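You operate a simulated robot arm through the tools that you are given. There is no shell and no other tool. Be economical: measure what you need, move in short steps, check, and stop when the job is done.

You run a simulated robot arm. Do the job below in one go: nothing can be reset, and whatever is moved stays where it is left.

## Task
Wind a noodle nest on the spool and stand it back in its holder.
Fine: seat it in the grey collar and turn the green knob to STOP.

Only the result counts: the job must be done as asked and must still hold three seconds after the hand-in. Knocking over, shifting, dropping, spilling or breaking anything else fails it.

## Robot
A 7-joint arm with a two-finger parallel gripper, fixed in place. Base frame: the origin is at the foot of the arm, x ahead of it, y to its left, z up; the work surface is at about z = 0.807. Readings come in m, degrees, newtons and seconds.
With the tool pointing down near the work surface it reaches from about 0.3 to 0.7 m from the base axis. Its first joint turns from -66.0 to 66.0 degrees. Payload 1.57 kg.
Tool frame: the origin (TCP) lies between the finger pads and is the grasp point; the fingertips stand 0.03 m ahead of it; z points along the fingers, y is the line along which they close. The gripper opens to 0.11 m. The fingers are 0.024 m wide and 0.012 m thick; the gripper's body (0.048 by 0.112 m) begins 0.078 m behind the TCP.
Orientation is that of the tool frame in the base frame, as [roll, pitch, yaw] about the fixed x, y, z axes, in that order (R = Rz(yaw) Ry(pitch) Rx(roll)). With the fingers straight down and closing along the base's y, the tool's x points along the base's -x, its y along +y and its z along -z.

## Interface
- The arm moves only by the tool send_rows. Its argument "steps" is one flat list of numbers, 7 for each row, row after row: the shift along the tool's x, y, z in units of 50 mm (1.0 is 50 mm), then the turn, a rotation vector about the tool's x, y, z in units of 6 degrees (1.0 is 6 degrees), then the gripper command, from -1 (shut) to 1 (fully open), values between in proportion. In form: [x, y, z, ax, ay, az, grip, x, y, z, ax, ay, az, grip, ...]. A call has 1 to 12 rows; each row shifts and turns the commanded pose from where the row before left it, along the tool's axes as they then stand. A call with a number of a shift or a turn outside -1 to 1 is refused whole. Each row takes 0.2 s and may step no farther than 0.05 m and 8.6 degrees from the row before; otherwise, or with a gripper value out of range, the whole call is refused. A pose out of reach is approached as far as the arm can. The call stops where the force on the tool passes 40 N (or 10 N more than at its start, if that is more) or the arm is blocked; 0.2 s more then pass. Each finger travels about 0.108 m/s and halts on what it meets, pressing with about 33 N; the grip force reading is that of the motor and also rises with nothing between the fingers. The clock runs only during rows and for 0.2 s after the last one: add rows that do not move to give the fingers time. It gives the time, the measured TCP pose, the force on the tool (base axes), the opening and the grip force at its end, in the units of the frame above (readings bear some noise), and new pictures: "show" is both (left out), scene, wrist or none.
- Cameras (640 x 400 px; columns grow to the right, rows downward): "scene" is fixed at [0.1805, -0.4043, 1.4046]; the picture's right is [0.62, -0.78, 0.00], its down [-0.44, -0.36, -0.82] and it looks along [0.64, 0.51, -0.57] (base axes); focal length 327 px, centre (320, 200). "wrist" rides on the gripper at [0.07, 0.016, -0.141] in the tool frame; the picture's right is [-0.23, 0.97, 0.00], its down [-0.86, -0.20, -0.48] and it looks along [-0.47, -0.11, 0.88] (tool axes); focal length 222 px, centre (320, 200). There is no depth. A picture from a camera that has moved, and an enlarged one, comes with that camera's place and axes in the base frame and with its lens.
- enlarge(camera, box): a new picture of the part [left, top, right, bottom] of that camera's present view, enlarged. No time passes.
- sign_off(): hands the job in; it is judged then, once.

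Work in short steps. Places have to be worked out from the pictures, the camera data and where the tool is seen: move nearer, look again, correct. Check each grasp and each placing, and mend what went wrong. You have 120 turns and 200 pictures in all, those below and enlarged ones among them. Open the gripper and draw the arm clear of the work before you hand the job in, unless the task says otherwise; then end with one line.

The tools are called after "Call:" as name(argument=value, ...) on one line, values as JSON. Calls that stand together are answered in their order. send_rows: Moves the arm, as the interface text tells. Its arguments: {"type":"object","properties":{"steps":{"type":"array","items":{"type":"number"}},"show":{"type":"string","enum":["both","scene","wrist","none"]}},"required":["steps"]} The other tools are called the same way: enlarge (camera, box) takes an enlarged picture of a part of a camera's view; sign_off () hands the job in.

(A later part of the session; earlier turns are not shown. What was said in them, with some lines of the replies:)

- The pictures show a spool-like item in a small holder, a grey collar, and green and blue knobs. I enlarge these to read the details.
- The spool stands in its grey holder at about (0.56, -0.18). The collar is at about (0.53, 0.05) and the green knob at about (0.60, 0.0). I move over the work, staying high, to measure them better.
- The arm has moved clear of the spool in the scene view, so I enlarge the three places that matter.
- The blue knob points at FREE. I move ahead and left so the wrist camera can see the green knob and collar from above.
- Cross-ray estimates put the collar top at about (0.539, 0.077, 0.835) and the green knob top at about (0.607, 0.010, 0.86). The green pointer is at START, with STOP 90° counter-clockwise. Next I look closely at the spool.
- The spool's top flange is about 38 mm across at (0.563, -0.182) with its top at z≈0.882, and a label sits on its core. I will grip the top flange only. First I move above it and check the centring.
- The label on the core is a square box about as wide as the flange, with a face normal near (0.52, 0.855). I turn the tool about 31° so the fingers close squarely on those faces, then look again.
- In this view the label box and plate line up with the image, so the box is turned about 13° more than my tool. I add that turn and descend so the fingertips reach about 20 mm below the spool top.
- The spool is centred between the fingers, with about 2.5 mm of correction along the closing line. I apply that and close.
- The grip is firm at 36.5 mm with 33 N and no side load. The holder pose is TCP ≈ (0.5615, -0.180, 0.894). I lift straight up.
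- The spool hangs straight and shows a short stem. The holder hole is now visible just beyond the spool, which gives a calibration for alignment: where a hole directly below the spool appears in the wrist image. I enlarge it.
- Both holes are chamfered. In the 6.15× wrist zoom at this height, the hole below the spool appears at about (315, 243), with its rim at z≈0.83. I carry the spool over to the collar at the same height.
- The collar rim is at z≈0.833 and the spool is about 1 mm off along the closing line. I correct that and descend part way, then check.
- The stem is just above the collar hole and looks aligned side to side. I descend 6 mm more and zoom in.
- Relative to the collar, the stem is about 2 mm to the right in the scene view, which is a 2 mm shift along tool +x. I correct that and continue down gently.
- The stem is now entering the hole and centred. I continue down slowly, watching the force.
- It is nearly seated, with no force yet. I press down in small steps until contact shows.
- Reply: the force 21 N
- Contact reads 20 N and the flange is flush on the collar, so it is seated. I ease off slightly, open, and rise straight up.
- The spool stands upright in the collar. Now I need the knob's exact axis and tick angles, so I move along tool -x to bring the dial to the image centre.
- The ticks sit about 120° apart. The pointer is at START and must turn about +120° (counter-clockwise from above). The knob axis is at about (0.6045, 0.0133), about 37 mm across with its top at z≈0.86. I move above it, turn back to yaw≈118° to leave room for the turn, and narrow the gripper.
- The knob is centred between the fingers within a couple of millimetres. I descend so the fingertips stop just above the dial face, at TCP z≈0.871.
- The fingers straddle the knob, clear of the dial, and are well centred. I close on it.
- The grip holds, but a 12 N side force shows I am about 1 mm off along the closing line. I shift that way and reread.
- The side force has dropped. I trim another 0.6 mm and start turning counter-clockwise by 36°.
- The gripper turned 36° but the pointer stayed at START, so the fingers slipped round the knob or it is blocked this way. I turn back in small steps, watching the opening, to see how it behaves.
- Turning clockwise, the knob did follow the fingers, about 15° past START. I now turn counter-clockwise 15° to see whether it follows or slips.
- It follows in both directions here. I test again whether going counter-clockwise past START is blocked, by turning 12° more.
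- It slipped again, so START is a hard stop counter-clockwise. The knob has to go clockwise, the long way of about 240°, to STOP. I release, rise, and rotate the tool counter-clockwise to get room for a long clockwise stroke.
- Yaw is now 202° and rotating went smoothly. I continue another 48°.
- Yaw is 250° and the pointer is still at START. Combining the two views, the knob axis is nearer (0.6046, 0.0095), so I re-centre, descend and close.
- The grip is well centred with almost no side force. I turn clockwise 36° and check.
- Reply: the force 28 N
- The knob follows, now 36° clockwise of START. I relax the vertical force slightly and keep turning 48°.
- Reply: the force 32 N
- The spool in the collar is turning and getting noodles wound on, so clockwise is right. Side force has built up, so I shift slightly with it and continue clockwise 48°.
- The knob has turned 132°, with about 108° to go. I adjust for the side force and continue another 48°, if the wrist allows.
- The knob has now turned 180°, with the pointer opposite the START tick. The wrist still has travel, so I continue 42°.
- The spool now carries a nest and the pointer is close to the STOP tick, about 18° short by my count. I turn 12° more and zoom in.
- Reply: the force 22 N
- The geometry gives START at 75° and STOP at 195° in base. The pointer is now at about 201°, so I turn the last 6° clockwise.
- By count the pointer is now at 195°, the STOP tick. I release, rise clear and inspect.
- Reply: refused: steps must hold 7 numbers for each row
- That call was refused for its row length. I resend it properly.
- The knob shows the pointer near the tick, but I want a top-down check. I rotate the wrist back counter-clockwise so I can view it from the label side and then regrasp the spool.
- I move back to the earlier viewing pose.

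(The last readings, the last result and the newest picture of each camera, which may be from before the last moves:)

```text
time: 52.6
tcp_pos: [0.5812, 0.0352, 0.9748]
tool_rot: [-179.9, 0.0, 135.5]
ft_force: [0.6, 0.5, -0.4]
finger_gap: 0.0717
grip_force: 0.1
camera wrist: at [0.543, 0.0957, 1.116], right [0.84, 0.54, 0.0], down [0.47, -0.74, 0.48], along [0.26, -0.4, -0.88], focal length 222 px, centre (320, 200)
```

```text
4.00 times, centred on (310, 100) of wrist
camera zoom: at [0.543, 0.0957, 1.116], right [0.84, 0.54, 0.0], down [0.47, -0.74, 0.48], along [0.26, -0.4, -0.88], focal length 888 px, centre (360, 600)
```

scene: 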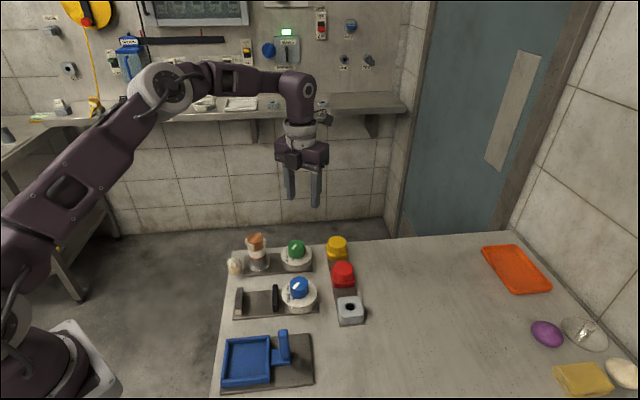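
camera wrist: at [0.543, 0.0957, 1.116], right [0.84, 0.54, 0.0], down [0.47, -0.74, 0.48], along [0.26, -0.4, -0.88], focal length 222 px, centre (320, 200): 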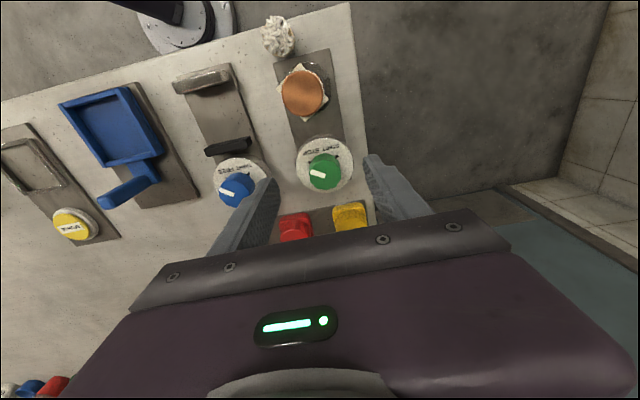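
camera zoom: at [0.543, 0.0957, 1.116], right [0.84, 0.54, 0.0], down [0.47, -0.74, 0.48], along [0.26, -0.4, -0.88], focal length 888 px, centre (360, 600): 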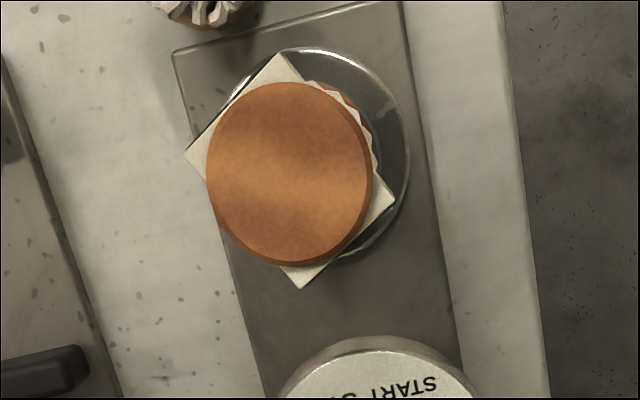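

The pointer lines up with the STOP tick within about 2°. On the spool, the label plates' normal is now at about -17°, so the tool needs yaw≈73.3° to grip them as before. I move above the spool at (0.5375, 0.0785) and rotate.

Call:
send_rows(steps=[0.608, 0, 0, 0, 0, 0, 0.5, 0.608, 0, 0, 0, 0, 0, 0.5, 0, 0, 0, 0, 0, 1, 0.5, 0, 0, 0, 0, 0, 1, 0.5, 0, 0, 0, 0, 0, 1, 0.5, 0, 0, 0, 0, 0, 1, 0.5, 0, 0, 0, 0, 0, 1, 0.5, 0, 0, 0, 0, 0, 1, 0.5, 0, 0, 0, 0, 0, 1, 0.5, 0, 0, 0, 0, 0, 1, 0.5, 0, 0, 0, 0, 0, 1, 0.5, 0, 0, 0, 0, 0, 1, 0.5], show="none")

Call:
send_rows(steps=[0, 0, 0.3, 0, 0, 0.37, 0.5, 0, 0, 0.3, 0, 0, 0, 0.5, 0, 0, 0, 0, 0, 0, 0.5])

Call:
enlarge(camera="wrist", box=[240, 100, 400, 220])

Call:
enlarge(camera="scene", box=[215, 200, 315, 290])

```text
time: 55.2
tcp_pos: [0.5369, 0.0799, 0.9752]
tool_rot: [180.0, 0.0, 75.4]
ft_force: [-0.8, 0.8, -0.6]
finger_gap: 0.0827
grip_force: 0.0
```

```text
time: 56.0
tcp_pos: [0.5362, 0.0798, 0.9454]
tool_rot: [-180.0, 0.0, 73.3]
ft_force: [0.3, 0.0, 0.0]
finger_gap: 0.0822
grip_force: 0.0
camera wrist: at [0.5732, 0.1412, 1.0872], right [0.87, -0.5, 0.0], down [-0.44, -0.76, 0.48], along [-0.24, -0.41, -0.88], focal length 222 px, centre (320, 200)
```

scene: 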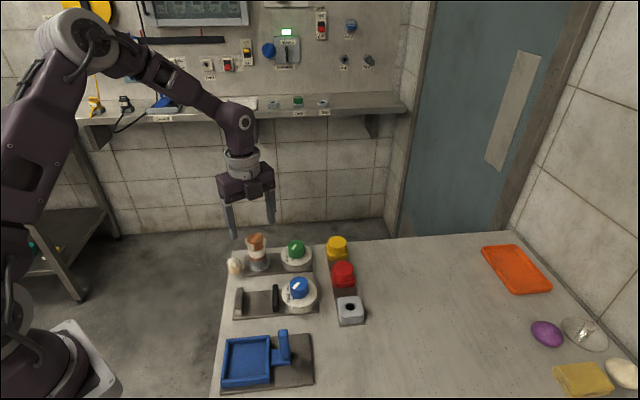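
wrist: 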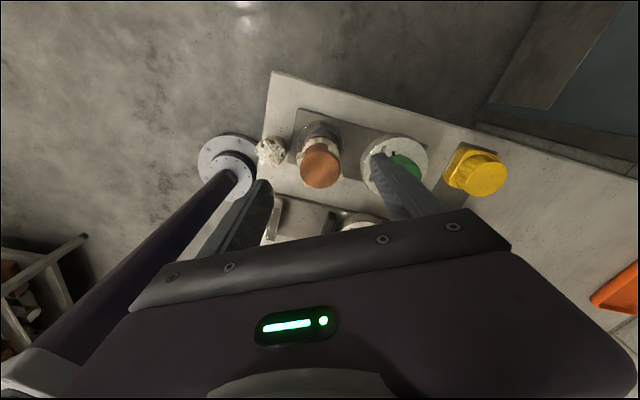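

```text
3.33 times, centred on (320, 160) of wrist
camera zoom: at [0.5732, 0.1412, 1.0872], right [0.87, -0.5, 0.0], down [-0.44, -0.76, 0.48], along [-0.24, -0.41, -0.88], focal length 740 px, centre (320, 333)
```

zoom: 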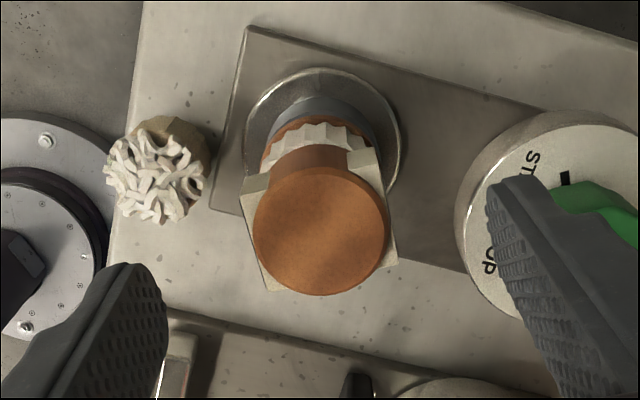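

```text
4.44 times, centred on (265, 245) of scene
camera zoom: at [0.1805, -0.4043, 1.4046], right [0.62, -0.78, 0.0], down [-0.44, -0.36, -0.82], along [0.64, 0.51, -0.57], focal length 1451 px, centre (564, 0)
```

zoom: 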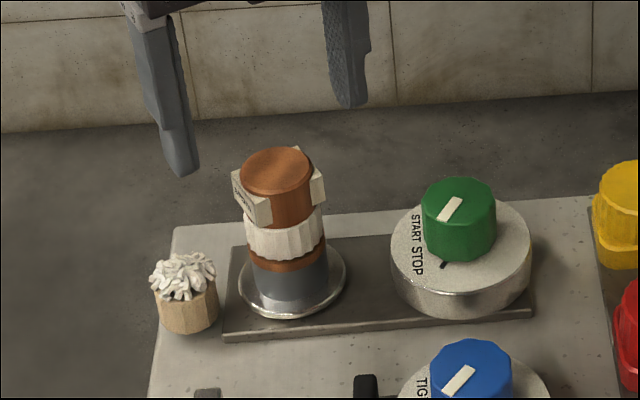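

The approach is aligned with the label plates and centred. I descend to TCP z≈0.904, keeping the tips above the nest, and close.

Call:
send_rows(steps=[0, 0, 0.3, 0, 0, 0, 0.2, 0, 0, 0.3, 0, 0, 0, 0.2, 0, 0, 0.21, 0, 0, 0, 0.2, 0, 0, 0, 0, 0, 0, 0.2], show="none")

Call:
enlarge(camera="wrist", box=[240, 100, 400, 220])

Call:
enlarge(camera="scene", box=[215, 200, 315, 290])

```text
time: 57.0
tcp_pos: [0.5369, 0.0791, 0.9049]
tool_rot: [-180.0, 0.0, 73.1]
ft_force: [0.8, 0.4, 0.0]
finger_gap: 0.066
grip_force: 0.1
```

```text
3.33 times, centred on (320, 160) of wrist
camera zoom: at [0.5731, 0.1413, 1.0457], right [0.87, -0.5, 0.0], down [-0.44, -0.76, 0.48], along [-0.24, -0.41, -0.88], focal length 740 px, centre (320, 333)
```

zoom: 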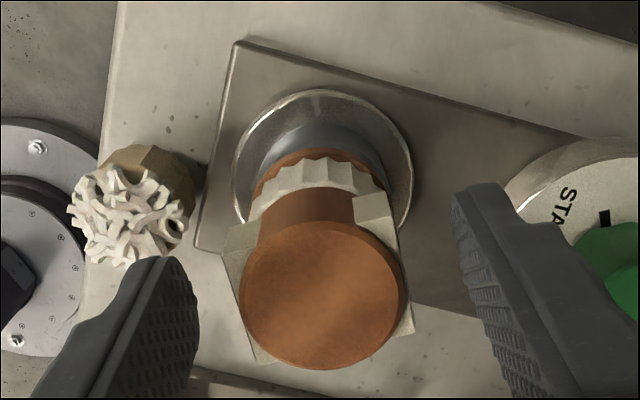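

```text
4.44 times, centred on (265, 245) of scene
camera zoom: at [0.1805, -0.4043, 1.4046], right [0.62, -0.78, 0.0], down [-0.44, -0.36, -0.82], along [0.64, 0.51, -0.57], focal length 1451 px, centre (564, 0)
```

zoom: 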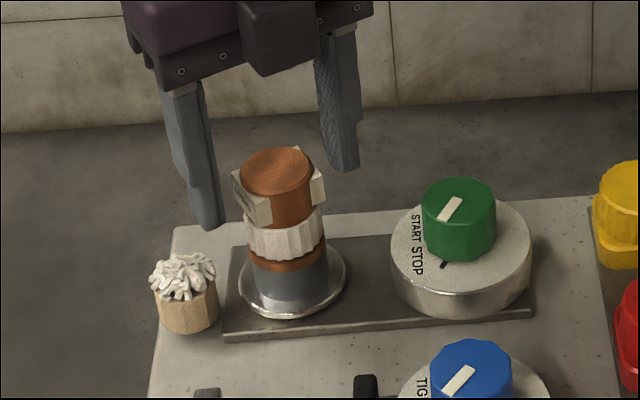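

Aligned with room on both sides. I close.

Call:
send_rows(steps=[0, 0, 0, 0, 0, 0, 0, 0, 0, 0, 0, 0, 0, -0.25, 0, 0, 0, 0, 0, 0, -1, 0, 0, 0, 0, 0, 0, -1, 0, 0, 0, 0, 0, 0, -1], show="none")

Call:
enlarge(camera="wrist", box=[240, 100, 400, 220])

```text
time: 58.2
tcp_pos: [0.537, 0.0791, 0.9059]
tool_rot: [-180.0, 0.1, 73.3]
ft_force: [-1.0, -0.3, 1.5]
finger_gap: 0.0365
grip_force: 33.2
```

```text
3.33 times, centred on (320, 160) of wrist
camera zoom: at [0.5731, 0.1413, 1.046], right [0.87, -0.5, 0.0], down [-0.44, -0.76, 0.48], along [-0.24, -0.41, -0.88], focal length 740 px, centre (320, 333)
```

zoom: 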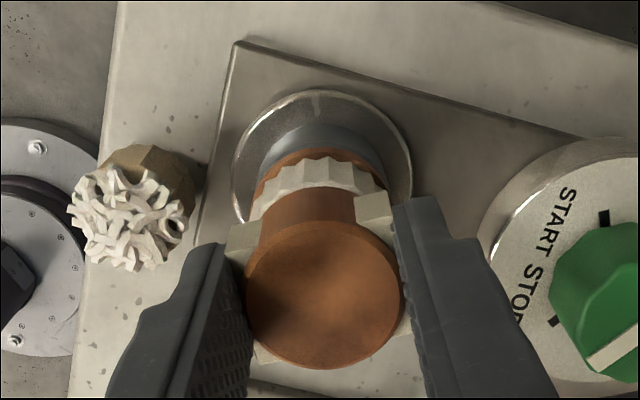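

The grip is 36.5 mm with no side load, same as before. I lift straight out of the collar by 90 mm.

Call:
send_rows(steps=[0, 0, -0.2, 0, 0, 0, -1, 0, 0, -0.3, 0, 0, 0, -1, 0, 0, -0.4, 0, 0, 0, -1, 0, 0, -0.4, 0, 0, 0, -1, 0, 0, -0.5, 0, 0, 0, -1, 0, 0, 0, 0, 0, 0, -1], show="scene")

Call:
enlarge(camera="scene", box=[215, 180, 325, 285])

```text
time: 59.6
tcp_pos: [0.5373, 0.0809, 0.9972]
tool_rot: [-180.0, 0.0, 73.3]
ft_force: [0.3, -0.2, -1.0]
finger_gap: 0.0366
grip_force: 32.7
```

scene: 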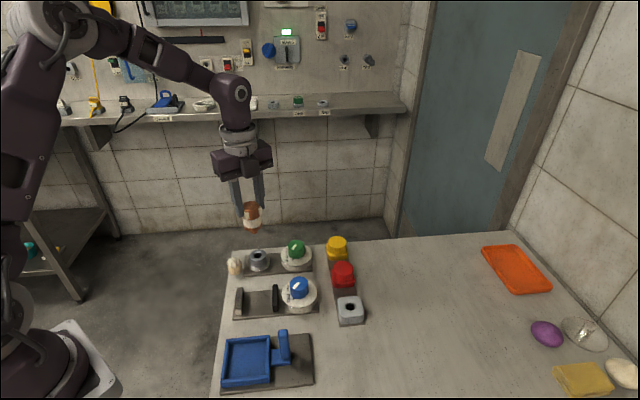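

```text
3.81 times, centred on (270, 232) of scene
camera zoom: at [0.1805, -0.4043, 1.4046], right [0.62, -0.78, 0.0], down [-0.44, -0.36, -0.82], along [0.64, 0.51, -0.57], focal length 1244 px, centre (510, 76)
```

zoom: 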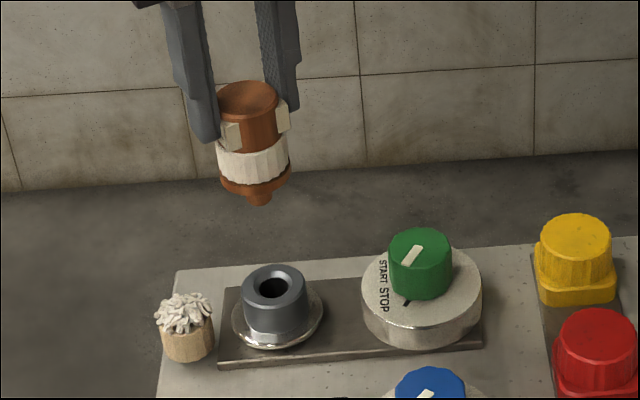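

The spool with its nest hangs straight and the knob stays at STOP. I rotate back to yaw 135.5°, which restores the spool's original facing, then carry it to the holder.

Call:
send_rows(steps=[0, 0, 0, 0, 0, -1, -1, 0, 0, 0, 0, 0, -1, -1, 0, 0, 0, 0, 0, -1, -1, 0, 0, 0, 0, 0, -1, -1, 0, 0, 0, 0, 0, -1, -1, 0, 0, 0, 0, 0, -1, -1, 0, 0, 0, 0, 0, -1, -1, 0, 0, 0, 0, 0, -1, -1, 0, 0, 0, 0, 0, -1, -1, 0, 0, 0, 0, 0, -1, -1, 0, 0, 0, 0, 0, -0.37, -1], show="none")

Call:
send_rows(steps=[-0.664, -0.56, 0, 0, 0, 0, -1, -0.664, -0.56, 0, 0, 0, 0, -1, -0.664, -0.56, 0, 0, 0, 0, -1, -0.664, -0.56, 0, 0, 0, 0, -1, -0.664, -0.56, 0.1, 0, 0, 0, -1, -0.664, -0.56, 0.16, 0, 0, 0, -1, 0, 0, 0, 0, 0, 0, -1])

Call:
enlarge(camera="wrist", box=[280, 100, 360, 165])

Call:
enlarge(camera="scene", box=[310, 230, 400, 330])

```text
time: 62.0
tcp_pos: [0.5376, 0.0782, 0.9952]
tool_rot: [-180.0, 0.0, 135.6]
ft_force: [-0.2, 0.6, -1.0]
finger_gap: 0.0367
grip_force: 33.2
```

```text
time: 63.6
tcp_pos: [0.561, -0.1808, 0.9781]
tool_rot: [-180.0, 0.0, 135.6]
ft_force: [-0.5, -0.6, -0.2]
finger_gap: 0.0367
grip_force: 33.2
camera wrist: at [0.5225, -0.1205, 1.1206], right [0.84, 0.54, 0.0], down [0.47, -0.74, 0.48], along [0.26, -0.4, -0.88], focal length 222 px, centre (320, 200)
```

scene: 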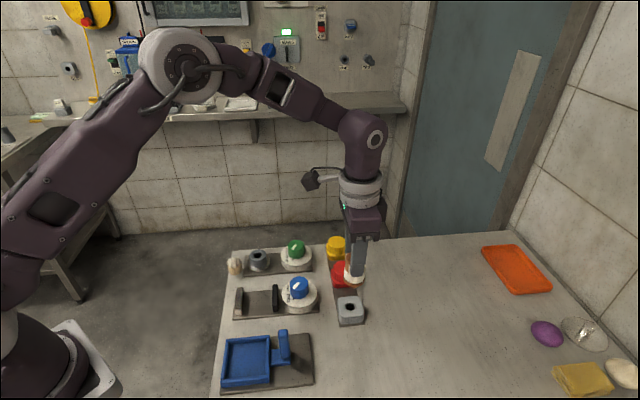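
wrist: 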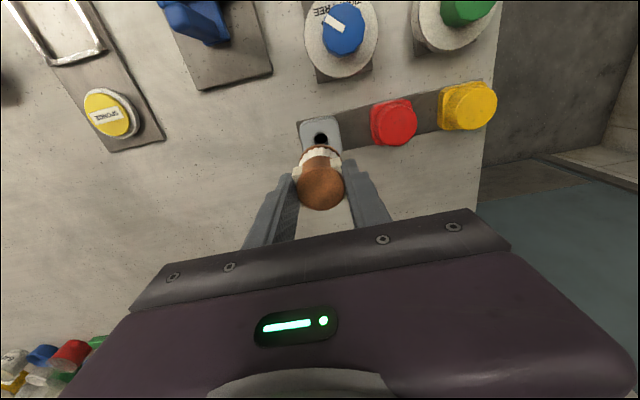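

```text
6.15 times, centred on (320, 132) of wrist
camera zoom: at [0.5225, -0.1205, 1.1206], right [0.84, 0.54, 0.0], down [0.47, -0.74, 0.48], along [0.26, -0.4, -0.88], focal length 1367 px, centre (320, 615)
```

zoom: 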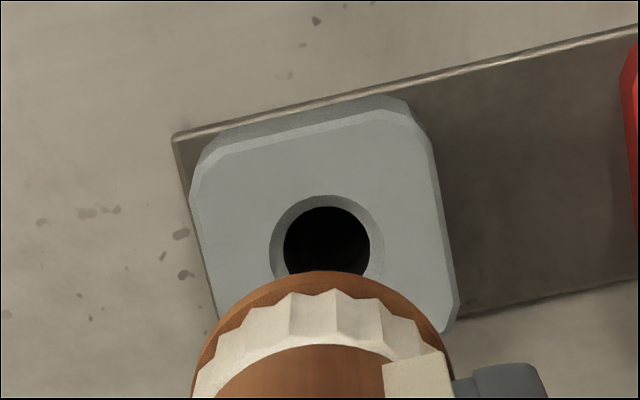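

```text
4.00 times, centred on (355, 280) of scene
camera zoom: at [0.1805, -0.4043, 1.4046], right [0.62, -0.78, 0.0], down [-0.44, -0.36, -0.82], along [0.64, 0.51, -0.57], focal length 1306 px, centre (180, -120)
```

zoom: 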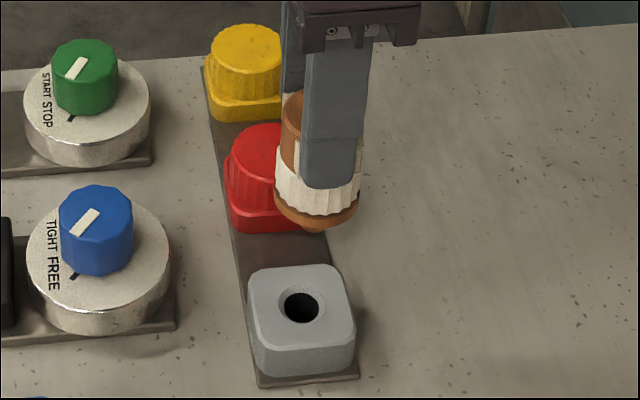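

Compared with the reference, the hole is about 2 mm off along the closing line, and the spool may sit a little differently in the fingers. I zoom on its top to measure that.

Call:
enlarge(camera="wrist", box=[240, 110, 400, 240])

Call:
enlarge(camera="scene", box=[325, 250, 375, 330])

```text
3.08 times, centred on (320, 175) of wrist
camera zoom: at [0.5225, -0.1205, 1.1206], right [0.84, 0.54, 0.0], down [0.47, -0.74, 0.48], along [0.26, -0.4, -0.88], focal length 684 px, centre (320, 277)
```

zoom: 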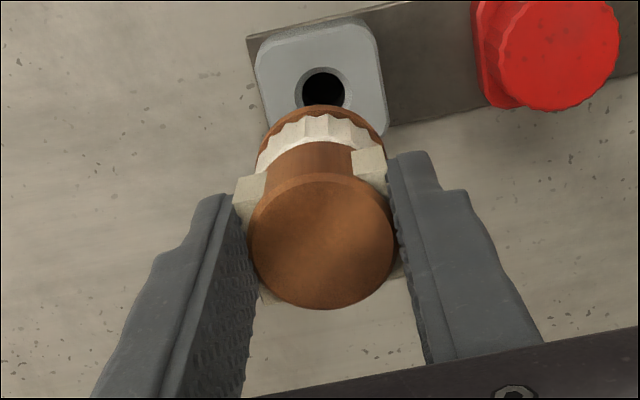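

```text
5.00 times, centred on (350, 290) of scene
camera zoom: at [0.1805, -0.4043, 1.4046], right [0.62, -0.78, 0.0], down [-0.44, -0.36, -0.82], along [0.64, 0.51, -0.57], focal length 1633 px, centre (170, -250)
```

zoom: 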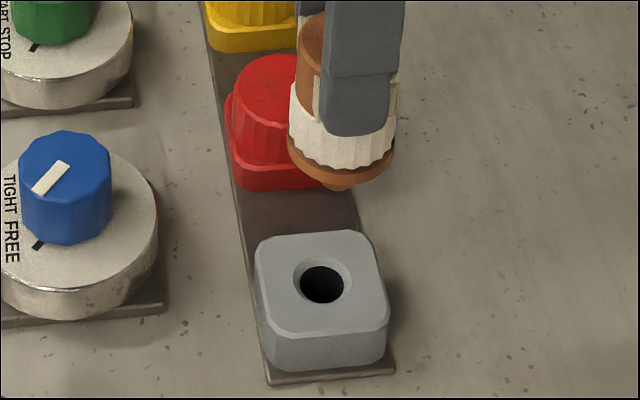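

The spool sits 3.3 mm toward tool -x compared with the first grip, and the scene view confirms the stem 8 px right of the hole line. I correct by +3.3 mm in x and +2.1 mm in y, then descend part way.

Call:
send_rows(steps=[0.066, 0.042, 0, 0, 0, 0, -1, 0, 0, 0.3, 0, 0, 0, -1, 0, 0, 0.3, 0, 0, 0, -1, 0, 0, 0.2, 0, 0, 0, -1, 0, 0, 0, 0, 0, 0, -1], show="none")

Call:
enlarge(camera="scene", box=[325, 265, 375, 325])

Call:
enlarge(camera="wrist", box=[270, 100, 370, 200])

```text
time: 64.8
tcp_pos: [0.5591, -0.1761, 0.9418]
tool_rot: [180.0, 0.0, 135.6]
ft_force: [0.3, 0.3, -2.1]
finger_gap: 0.0367
grip_force: 32.8
```

```text
6.67 times, centred on (350, 295) of scene
camera zoom: at [0.1805, -0.4043, 1.4046], right [0.62, -0.78, 0.0], down [-0.44, -0.36, -0.82], along [0.64, 0.51, -0.57], focal length 2177 px, centre (120, -433)
```

zoom: 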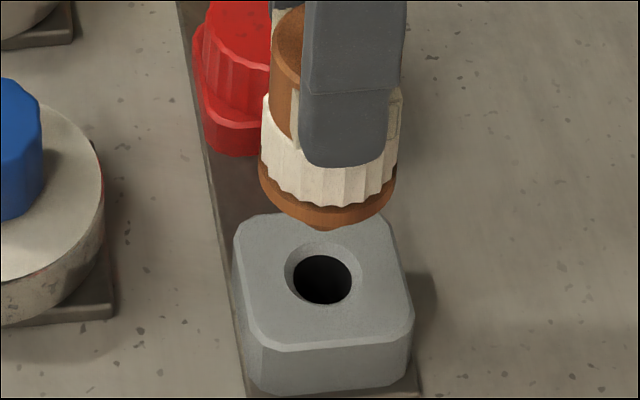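

```text
4.00 times, centred on (320, 150) of wrist
camera zoom: at [0.522, -0.1161, 1.0826], right [0.84, 0.54, 0.0], down [0.47, -0.74, 0.48], along [0.26, -0.4, -0.88], focal length 888 px, centre (320, 400)
```

zoom: 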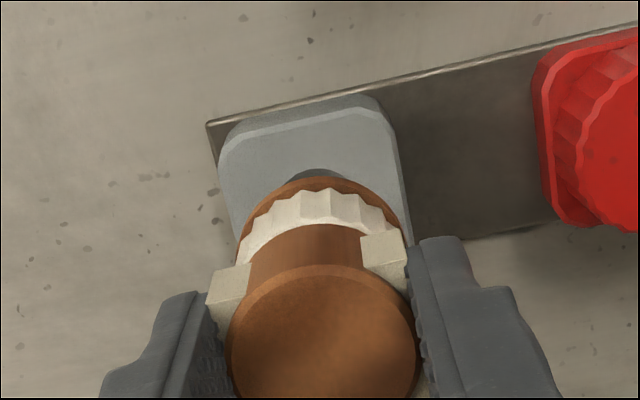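

Side to side is now within about 1 mm. I take 0.6 mm back along x and descend 18 mm more.

Call:
send_rows(steps=[-0.012, 0, 0.12, 0, 0, 0, -1, 0, 0, 0.12, 0, 0, 0, -1, 0, 0, 0.12, 0, 0, 0, -1, 0, 0, 0, 0, 0, 0, -1], show="none")

Call:
enlarge(camera="scene", box=[325, 265, 375, 325])

```text
time: 65.8
tcp_pos: [0.5601, -0.1771, 0.9235]
tool_rot: [180.0, 0.0, 135.4]
ft_force: [0.3, 1.0, -1.3]
finger_gap: 0.0369
grip_force: 33.9
```

```text
6.67 times, centred on (350, 295) of scene
camera zoom: at [0.1805, -0.4043, 1.4046], right [0.62, -0.78, 0.0], down [-0.44, -0.36, -0.82], along [0.64, 0.51, -0.57], focal length 2177 px, centre (120, -433)
```

zoom: 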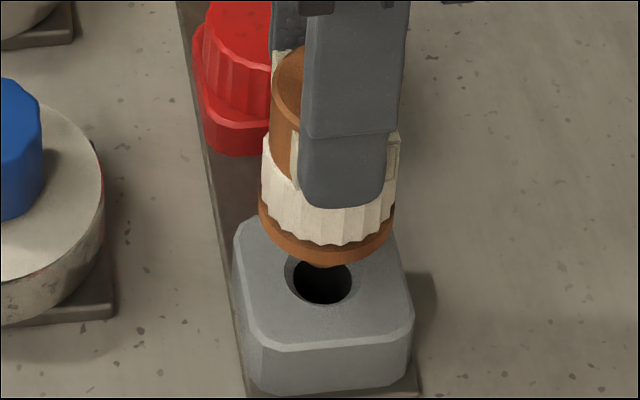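

It looks aligned. I continue down 9 mm and look at the stem entering.

Call:
send_rows(steps=[0, 0, 0.09, 0, 0, 0, -1, 0, 0, 0.09, 0, 0, 0, -1, 0, 0, 0, 0, 0, 0, -1], show="none")

Call:
enlarge(camera="scene", box=[325, 275, 365, 320])

Call:
enlarge(camera="wrist", box=[270, 100, 370, 200])

```text
time: 66.6
tcp_pos: [0.5617, -0.1766, 0.9151]
tool_rot: [-179.9, -0.1, 135.4]
ft_force: [-0.2, 0.3, -1.1]
finger_gap: 0.0366
grip_force: 33.1
```

```text
8.89 times, centred on (345, 298) of scene
camera zoom: at [0.1805, -0.4043, 1.4046], right [0.62, -0.78, 0.0], down [-0.44, -0.36, -0.82], along [0.64, 0.51, -0.57], focal length 2903 px, centre (98, -667)
```

zoom: 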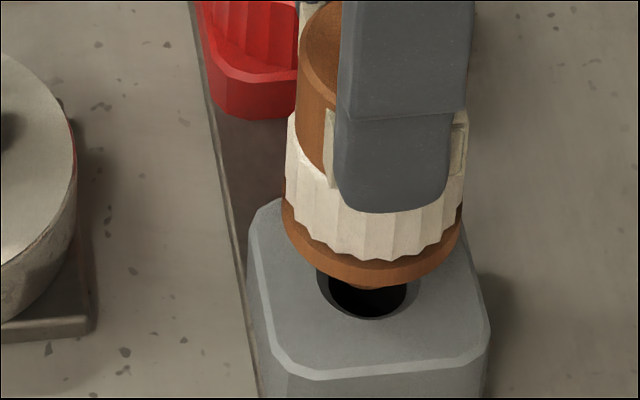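

```text
4.00 times, centred on (320, 150) of wrist
camera zoom: at [0.5234, -0.1161, 1.0558], right [0.84, 0.54, 0.0], down [0.47, -0.74, 0.48], along [0.26, -0.4, -0.88], focal length 888 px, centre (320, 400)
```

zoom: 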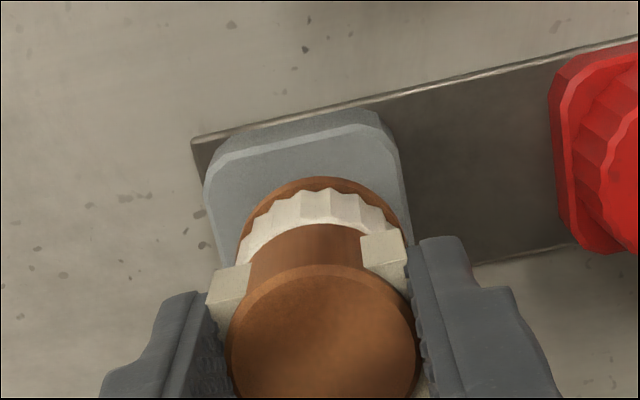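

Sideways it is dead on. In depth, the stem seems about 1.5 mm too far along tool +y. I correct that and go down 5 mm.

Call:
send_rows(steps=[0, -0.03, 0, 0, 0, 0, -1, 0, 0, 0.05, 0, 0, 0, -1, 0, 0, 0.05, 0, 0, 0, -1, 0, 0, 0, 0, 0, 0, -1], show="none")

Call:
enlarge(camera="scene", box=[325, 275, 365, 320])

```text
time: 67.6
tcp_pos: [0.5607, -0.1765, 0.909]
tool_rot: [180.0, 0.0, 135.6]
ft_force: [-0.1, -0.8, 0.4]
finger_gap: 0.0367
grip_force: 33.1
```

```text
8.89 times, centred on (345, 298) of scene
camera zoom: at [0.1805, -0.4043, 1.4046], right [0.62, -0.78, 0.0], down [-0.44, -0.36, -0.82], along [0.64, 0.51, -0.57], focal length 2903 px, centre (98, -667)
```

zoom: 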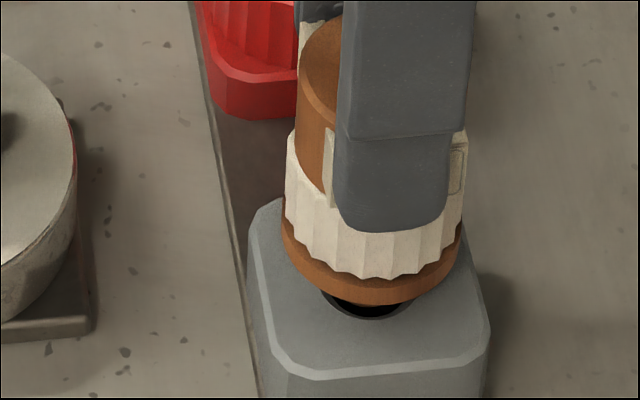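

There is no contact force and the stem is in the hole. I continue down slowly.

Call:
send_rows(steps=[0, 0, 0.05, 0, 0, 0, -1, 0, 0, 0.04, 0, 0, 0, -1, 0, 0, 0.04, 0, 0, 0, -1, 0, 0, 0, 0, 0, 0, -1], show="none")

Call:
enlarge(camera="scene", box=[325, 275, 365, 320])

```text
time: 68.6
tcp_pos: [0.56, -0.1764, 0.9043]
tool_rot: [-180.0, 0.1, 135.5]
ft_force: [-0.1, -0.4, -1.9]
finger_gap: 0.0366
grip_force: 33.4
```

```text
8.89 times, centred on (345, 298) of scene
camera zoom: at [0.1805, -0.4043, 1.4046], right [0.62, -0.78, 0.0], down [-0.44, -0.36, -0.82], along [0.64, 0.51, -0.57], focal length 2903 px, centre (98, -667)
```

zoom: 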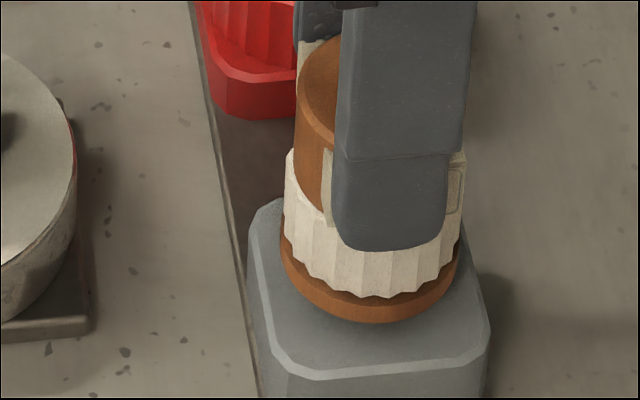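

Still free, with a few millimetres left. I press gently until it seats.

Call:
send_rows(steps=[0, 0, 0.04, 0, 0, 0, -1, 0, 0, 0.03, 0, 0, 0, -1, 0, 0, 0.03, 0, 0, 0, -1, 0, 0, 0, 0, 0, 0, -1], show="none")

Call:
enlarge(camera="scene", box=[325, 275, 365, 320])

```text
time: 69.6
tcp_pos: [0.5613, -0.1779, 0.898]
tool_rot: [180.0, 0.0, 135.4]
ft_force: [0.2, 0.2, -0.8]
finger_gap: 0.0366
grip_force: 32.9
```

```text
8.89 times, centred on (345, 298) of scene
camera zoom: at [0.1805, -0.4043, 1.4046], right [0.62, -0.78, 0.0], down [-0.44, -0.36, -0.82], along [0.64, 0.51, -0.57], focal length 2903 px, centre (98, -667)
```

zoom: 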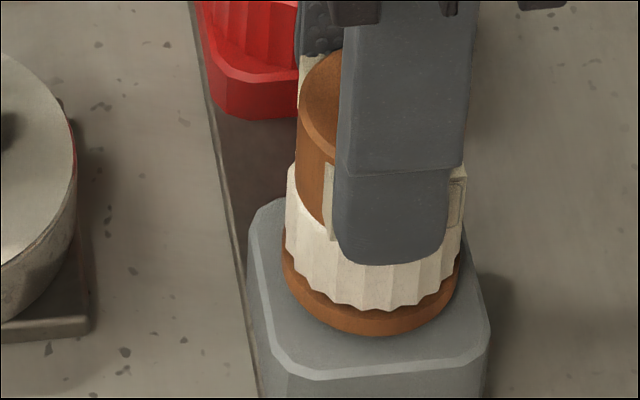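

No contact yet. I keep going down in 1 mm steps.

Call:
send_rows(steps=[0, 0, 0.02, 0, 0, 0, -1, 0, 0, 0.02, 0, 0, 0, -1, 0, 0, 0.02, 0, 0, 0, -1, 0, 0, 0, 0, 0, 0, -1], show="none")

```text
time: 70.6
tcp_pos: [0.5604, -0.1778, 0.8959]
tool_rot: [-180.0, 0.1, 135.6]
ft_force: [-0.5, -0.3, -1.1]
finger_gap: 0.037
grip_force: 33.1
```

Call:
send_rows(steps=[0, 0, 0.02, 0, 0, 0, -1, 0, 0, 0.02, 0, 0, 0, -1, 0, 0, 0, 0, 0, 0, -1], show="none")

Call:
enlarge(camera="scene", box=[325, 275, 365, 320])

```text
time: 71.4
tcp_pos: [0.5609, -0.1777, 0.8942]
tool_rot: [-180.0, 0.1, 135.5]
ft_force: [-0.6, -0.7, 5.3]
finger_gap: 0.0369
grip_force: 33.1
```

```text
8.89 times, centred on (345, 298) of scene
camera zoom: at [0.1804, -0.4042, 1.4047], right [0.62, -0.78, 0.0], down [-0.44, -0.36, -0.82], along [0.64, 0.51, -0.57], focal length 2903 px, centre (98, -667)
```

zoom: 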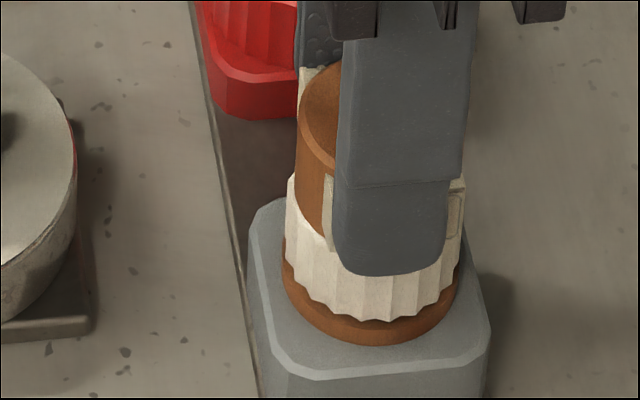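

Contact begins at 5 N. I press one more millimetre to confirm a solid seat.

Call:
send_rows(steps=[0, 0, 0.02, 0, 0, 0, -1, 0, 0, 0, 0, 0, 0, -1], show="none")

```text
time: 72.0
tcp_pos: [0.5607, -0.1779, 0.8942]
tool_rot: [-180.0, 0.2, 135.5]
ft_force: [-0.7, -0.6, 25.1]
finger_gap: 0.0366
grip_force: 33.6
```

The force rose to 25 N with no motion, so it is fully seated. I ease off, open, and rise clear.

Call:
send_rows(steps=[0, 0, -0.025, 0, 0, 0, -1, 0, 0, 0, 0, 0, 0, -0.2, 0, 0, 0, 0, 0, 0, 0.1, 0, 0, 0, 0, 0, 0, 0.3, 0, 0, 0, 0, 0, 0, 0.3, 0, 0, -0.4, 0, 0, 0, 0.3, 0, 0, -0.8, 0, 0, 0, 0.3, 0, 0, -0.9, 0, 0, 0, 0.3, 0.5, 0, -0.8, 0, 0, 0, 0.3, 0.8, 0, -0.5, 0, 0, 0, 0.3, 0, 0, 0, 0, 0, 0, 0.3])

Call:
enlarge(camera="scene", box=[220, 225, 380, 330])

Call:
enlarge(camera="scene", box=[320, 255, 380, 330])

```text
time: 74.4
tcp_pos: [0.5134, -0.1319, 1.0668]
tool_rot: [-180.0, 0.0, 135.4]
ft_force: [0.3, -0.2, -0.8]
finger_gap: 0.0719
grip_force: 0.0
camera wrist: at [0.4758, -0.0723, 1.2074], right [0.84, 0.53, 0.0], down [0.47, -0.74, 0.48], along [0.26, -0.4, -0.88], focal length 222 px, centre (320, 200)
```

scene: 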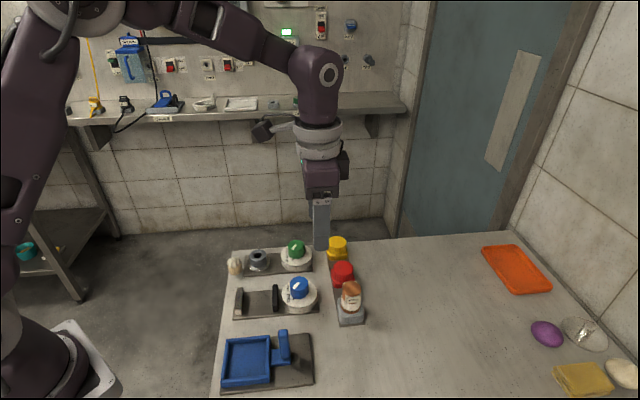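
wrist: 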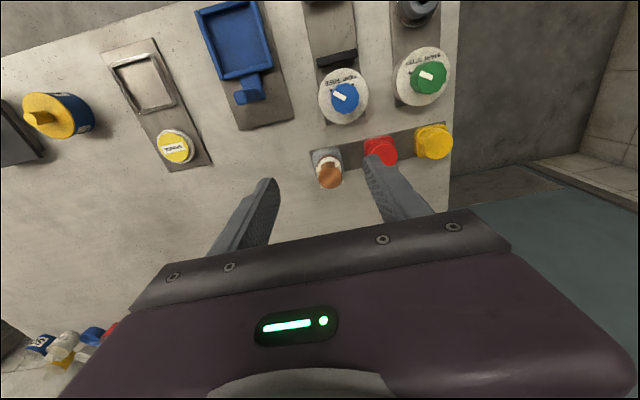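

```text
3.81 times, centred on (300, 278) of scene
camera zoom: at [0.1805, -0.4042, 1.4046], right [0.62, -0.78, 0.0], down [-0.44, -0.36, -0.82], along [0.64, 0.51, -0.57], focal length 1244 px, centre (396, -95)
```

zoom: 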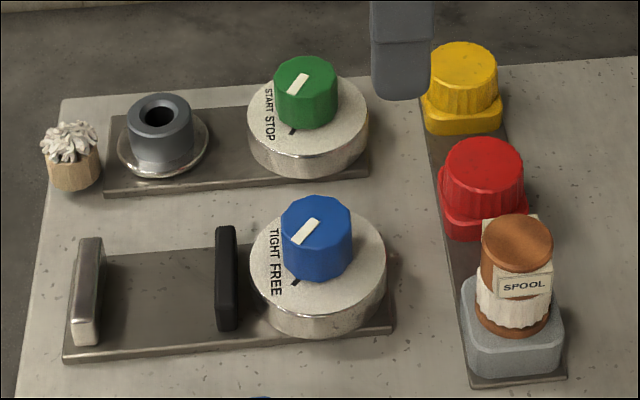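

```text
5.33 times, centred on (350, 292) of scene
camera zoom: at [0.1805, -0.4042, 1.4046], right [0.62, -0.78, 0.0], down [-0.44, -0.36, -0.82], along [0.64, 0.51, -0.57], focal length 1742 px, centre (160, -293)
```

zoom: 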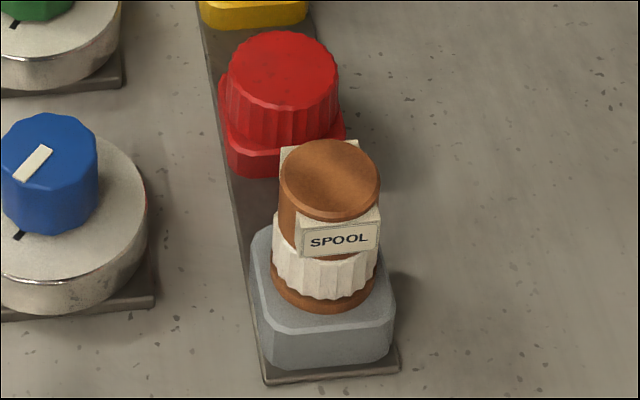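

The wound spool stands upright in its holder facing as before. The green knob is at STOP, nothing else has moved, and the arm is clear with the gripper open. I hand in.

Call:
sign_off()

```text
The job is handed in.
```

The noodle nest is wound on the spool, the spool stands back in its holder, and the green knob is at STOP; I reached STOP clockwise, because the knob would not turn counter-clockwise past START.
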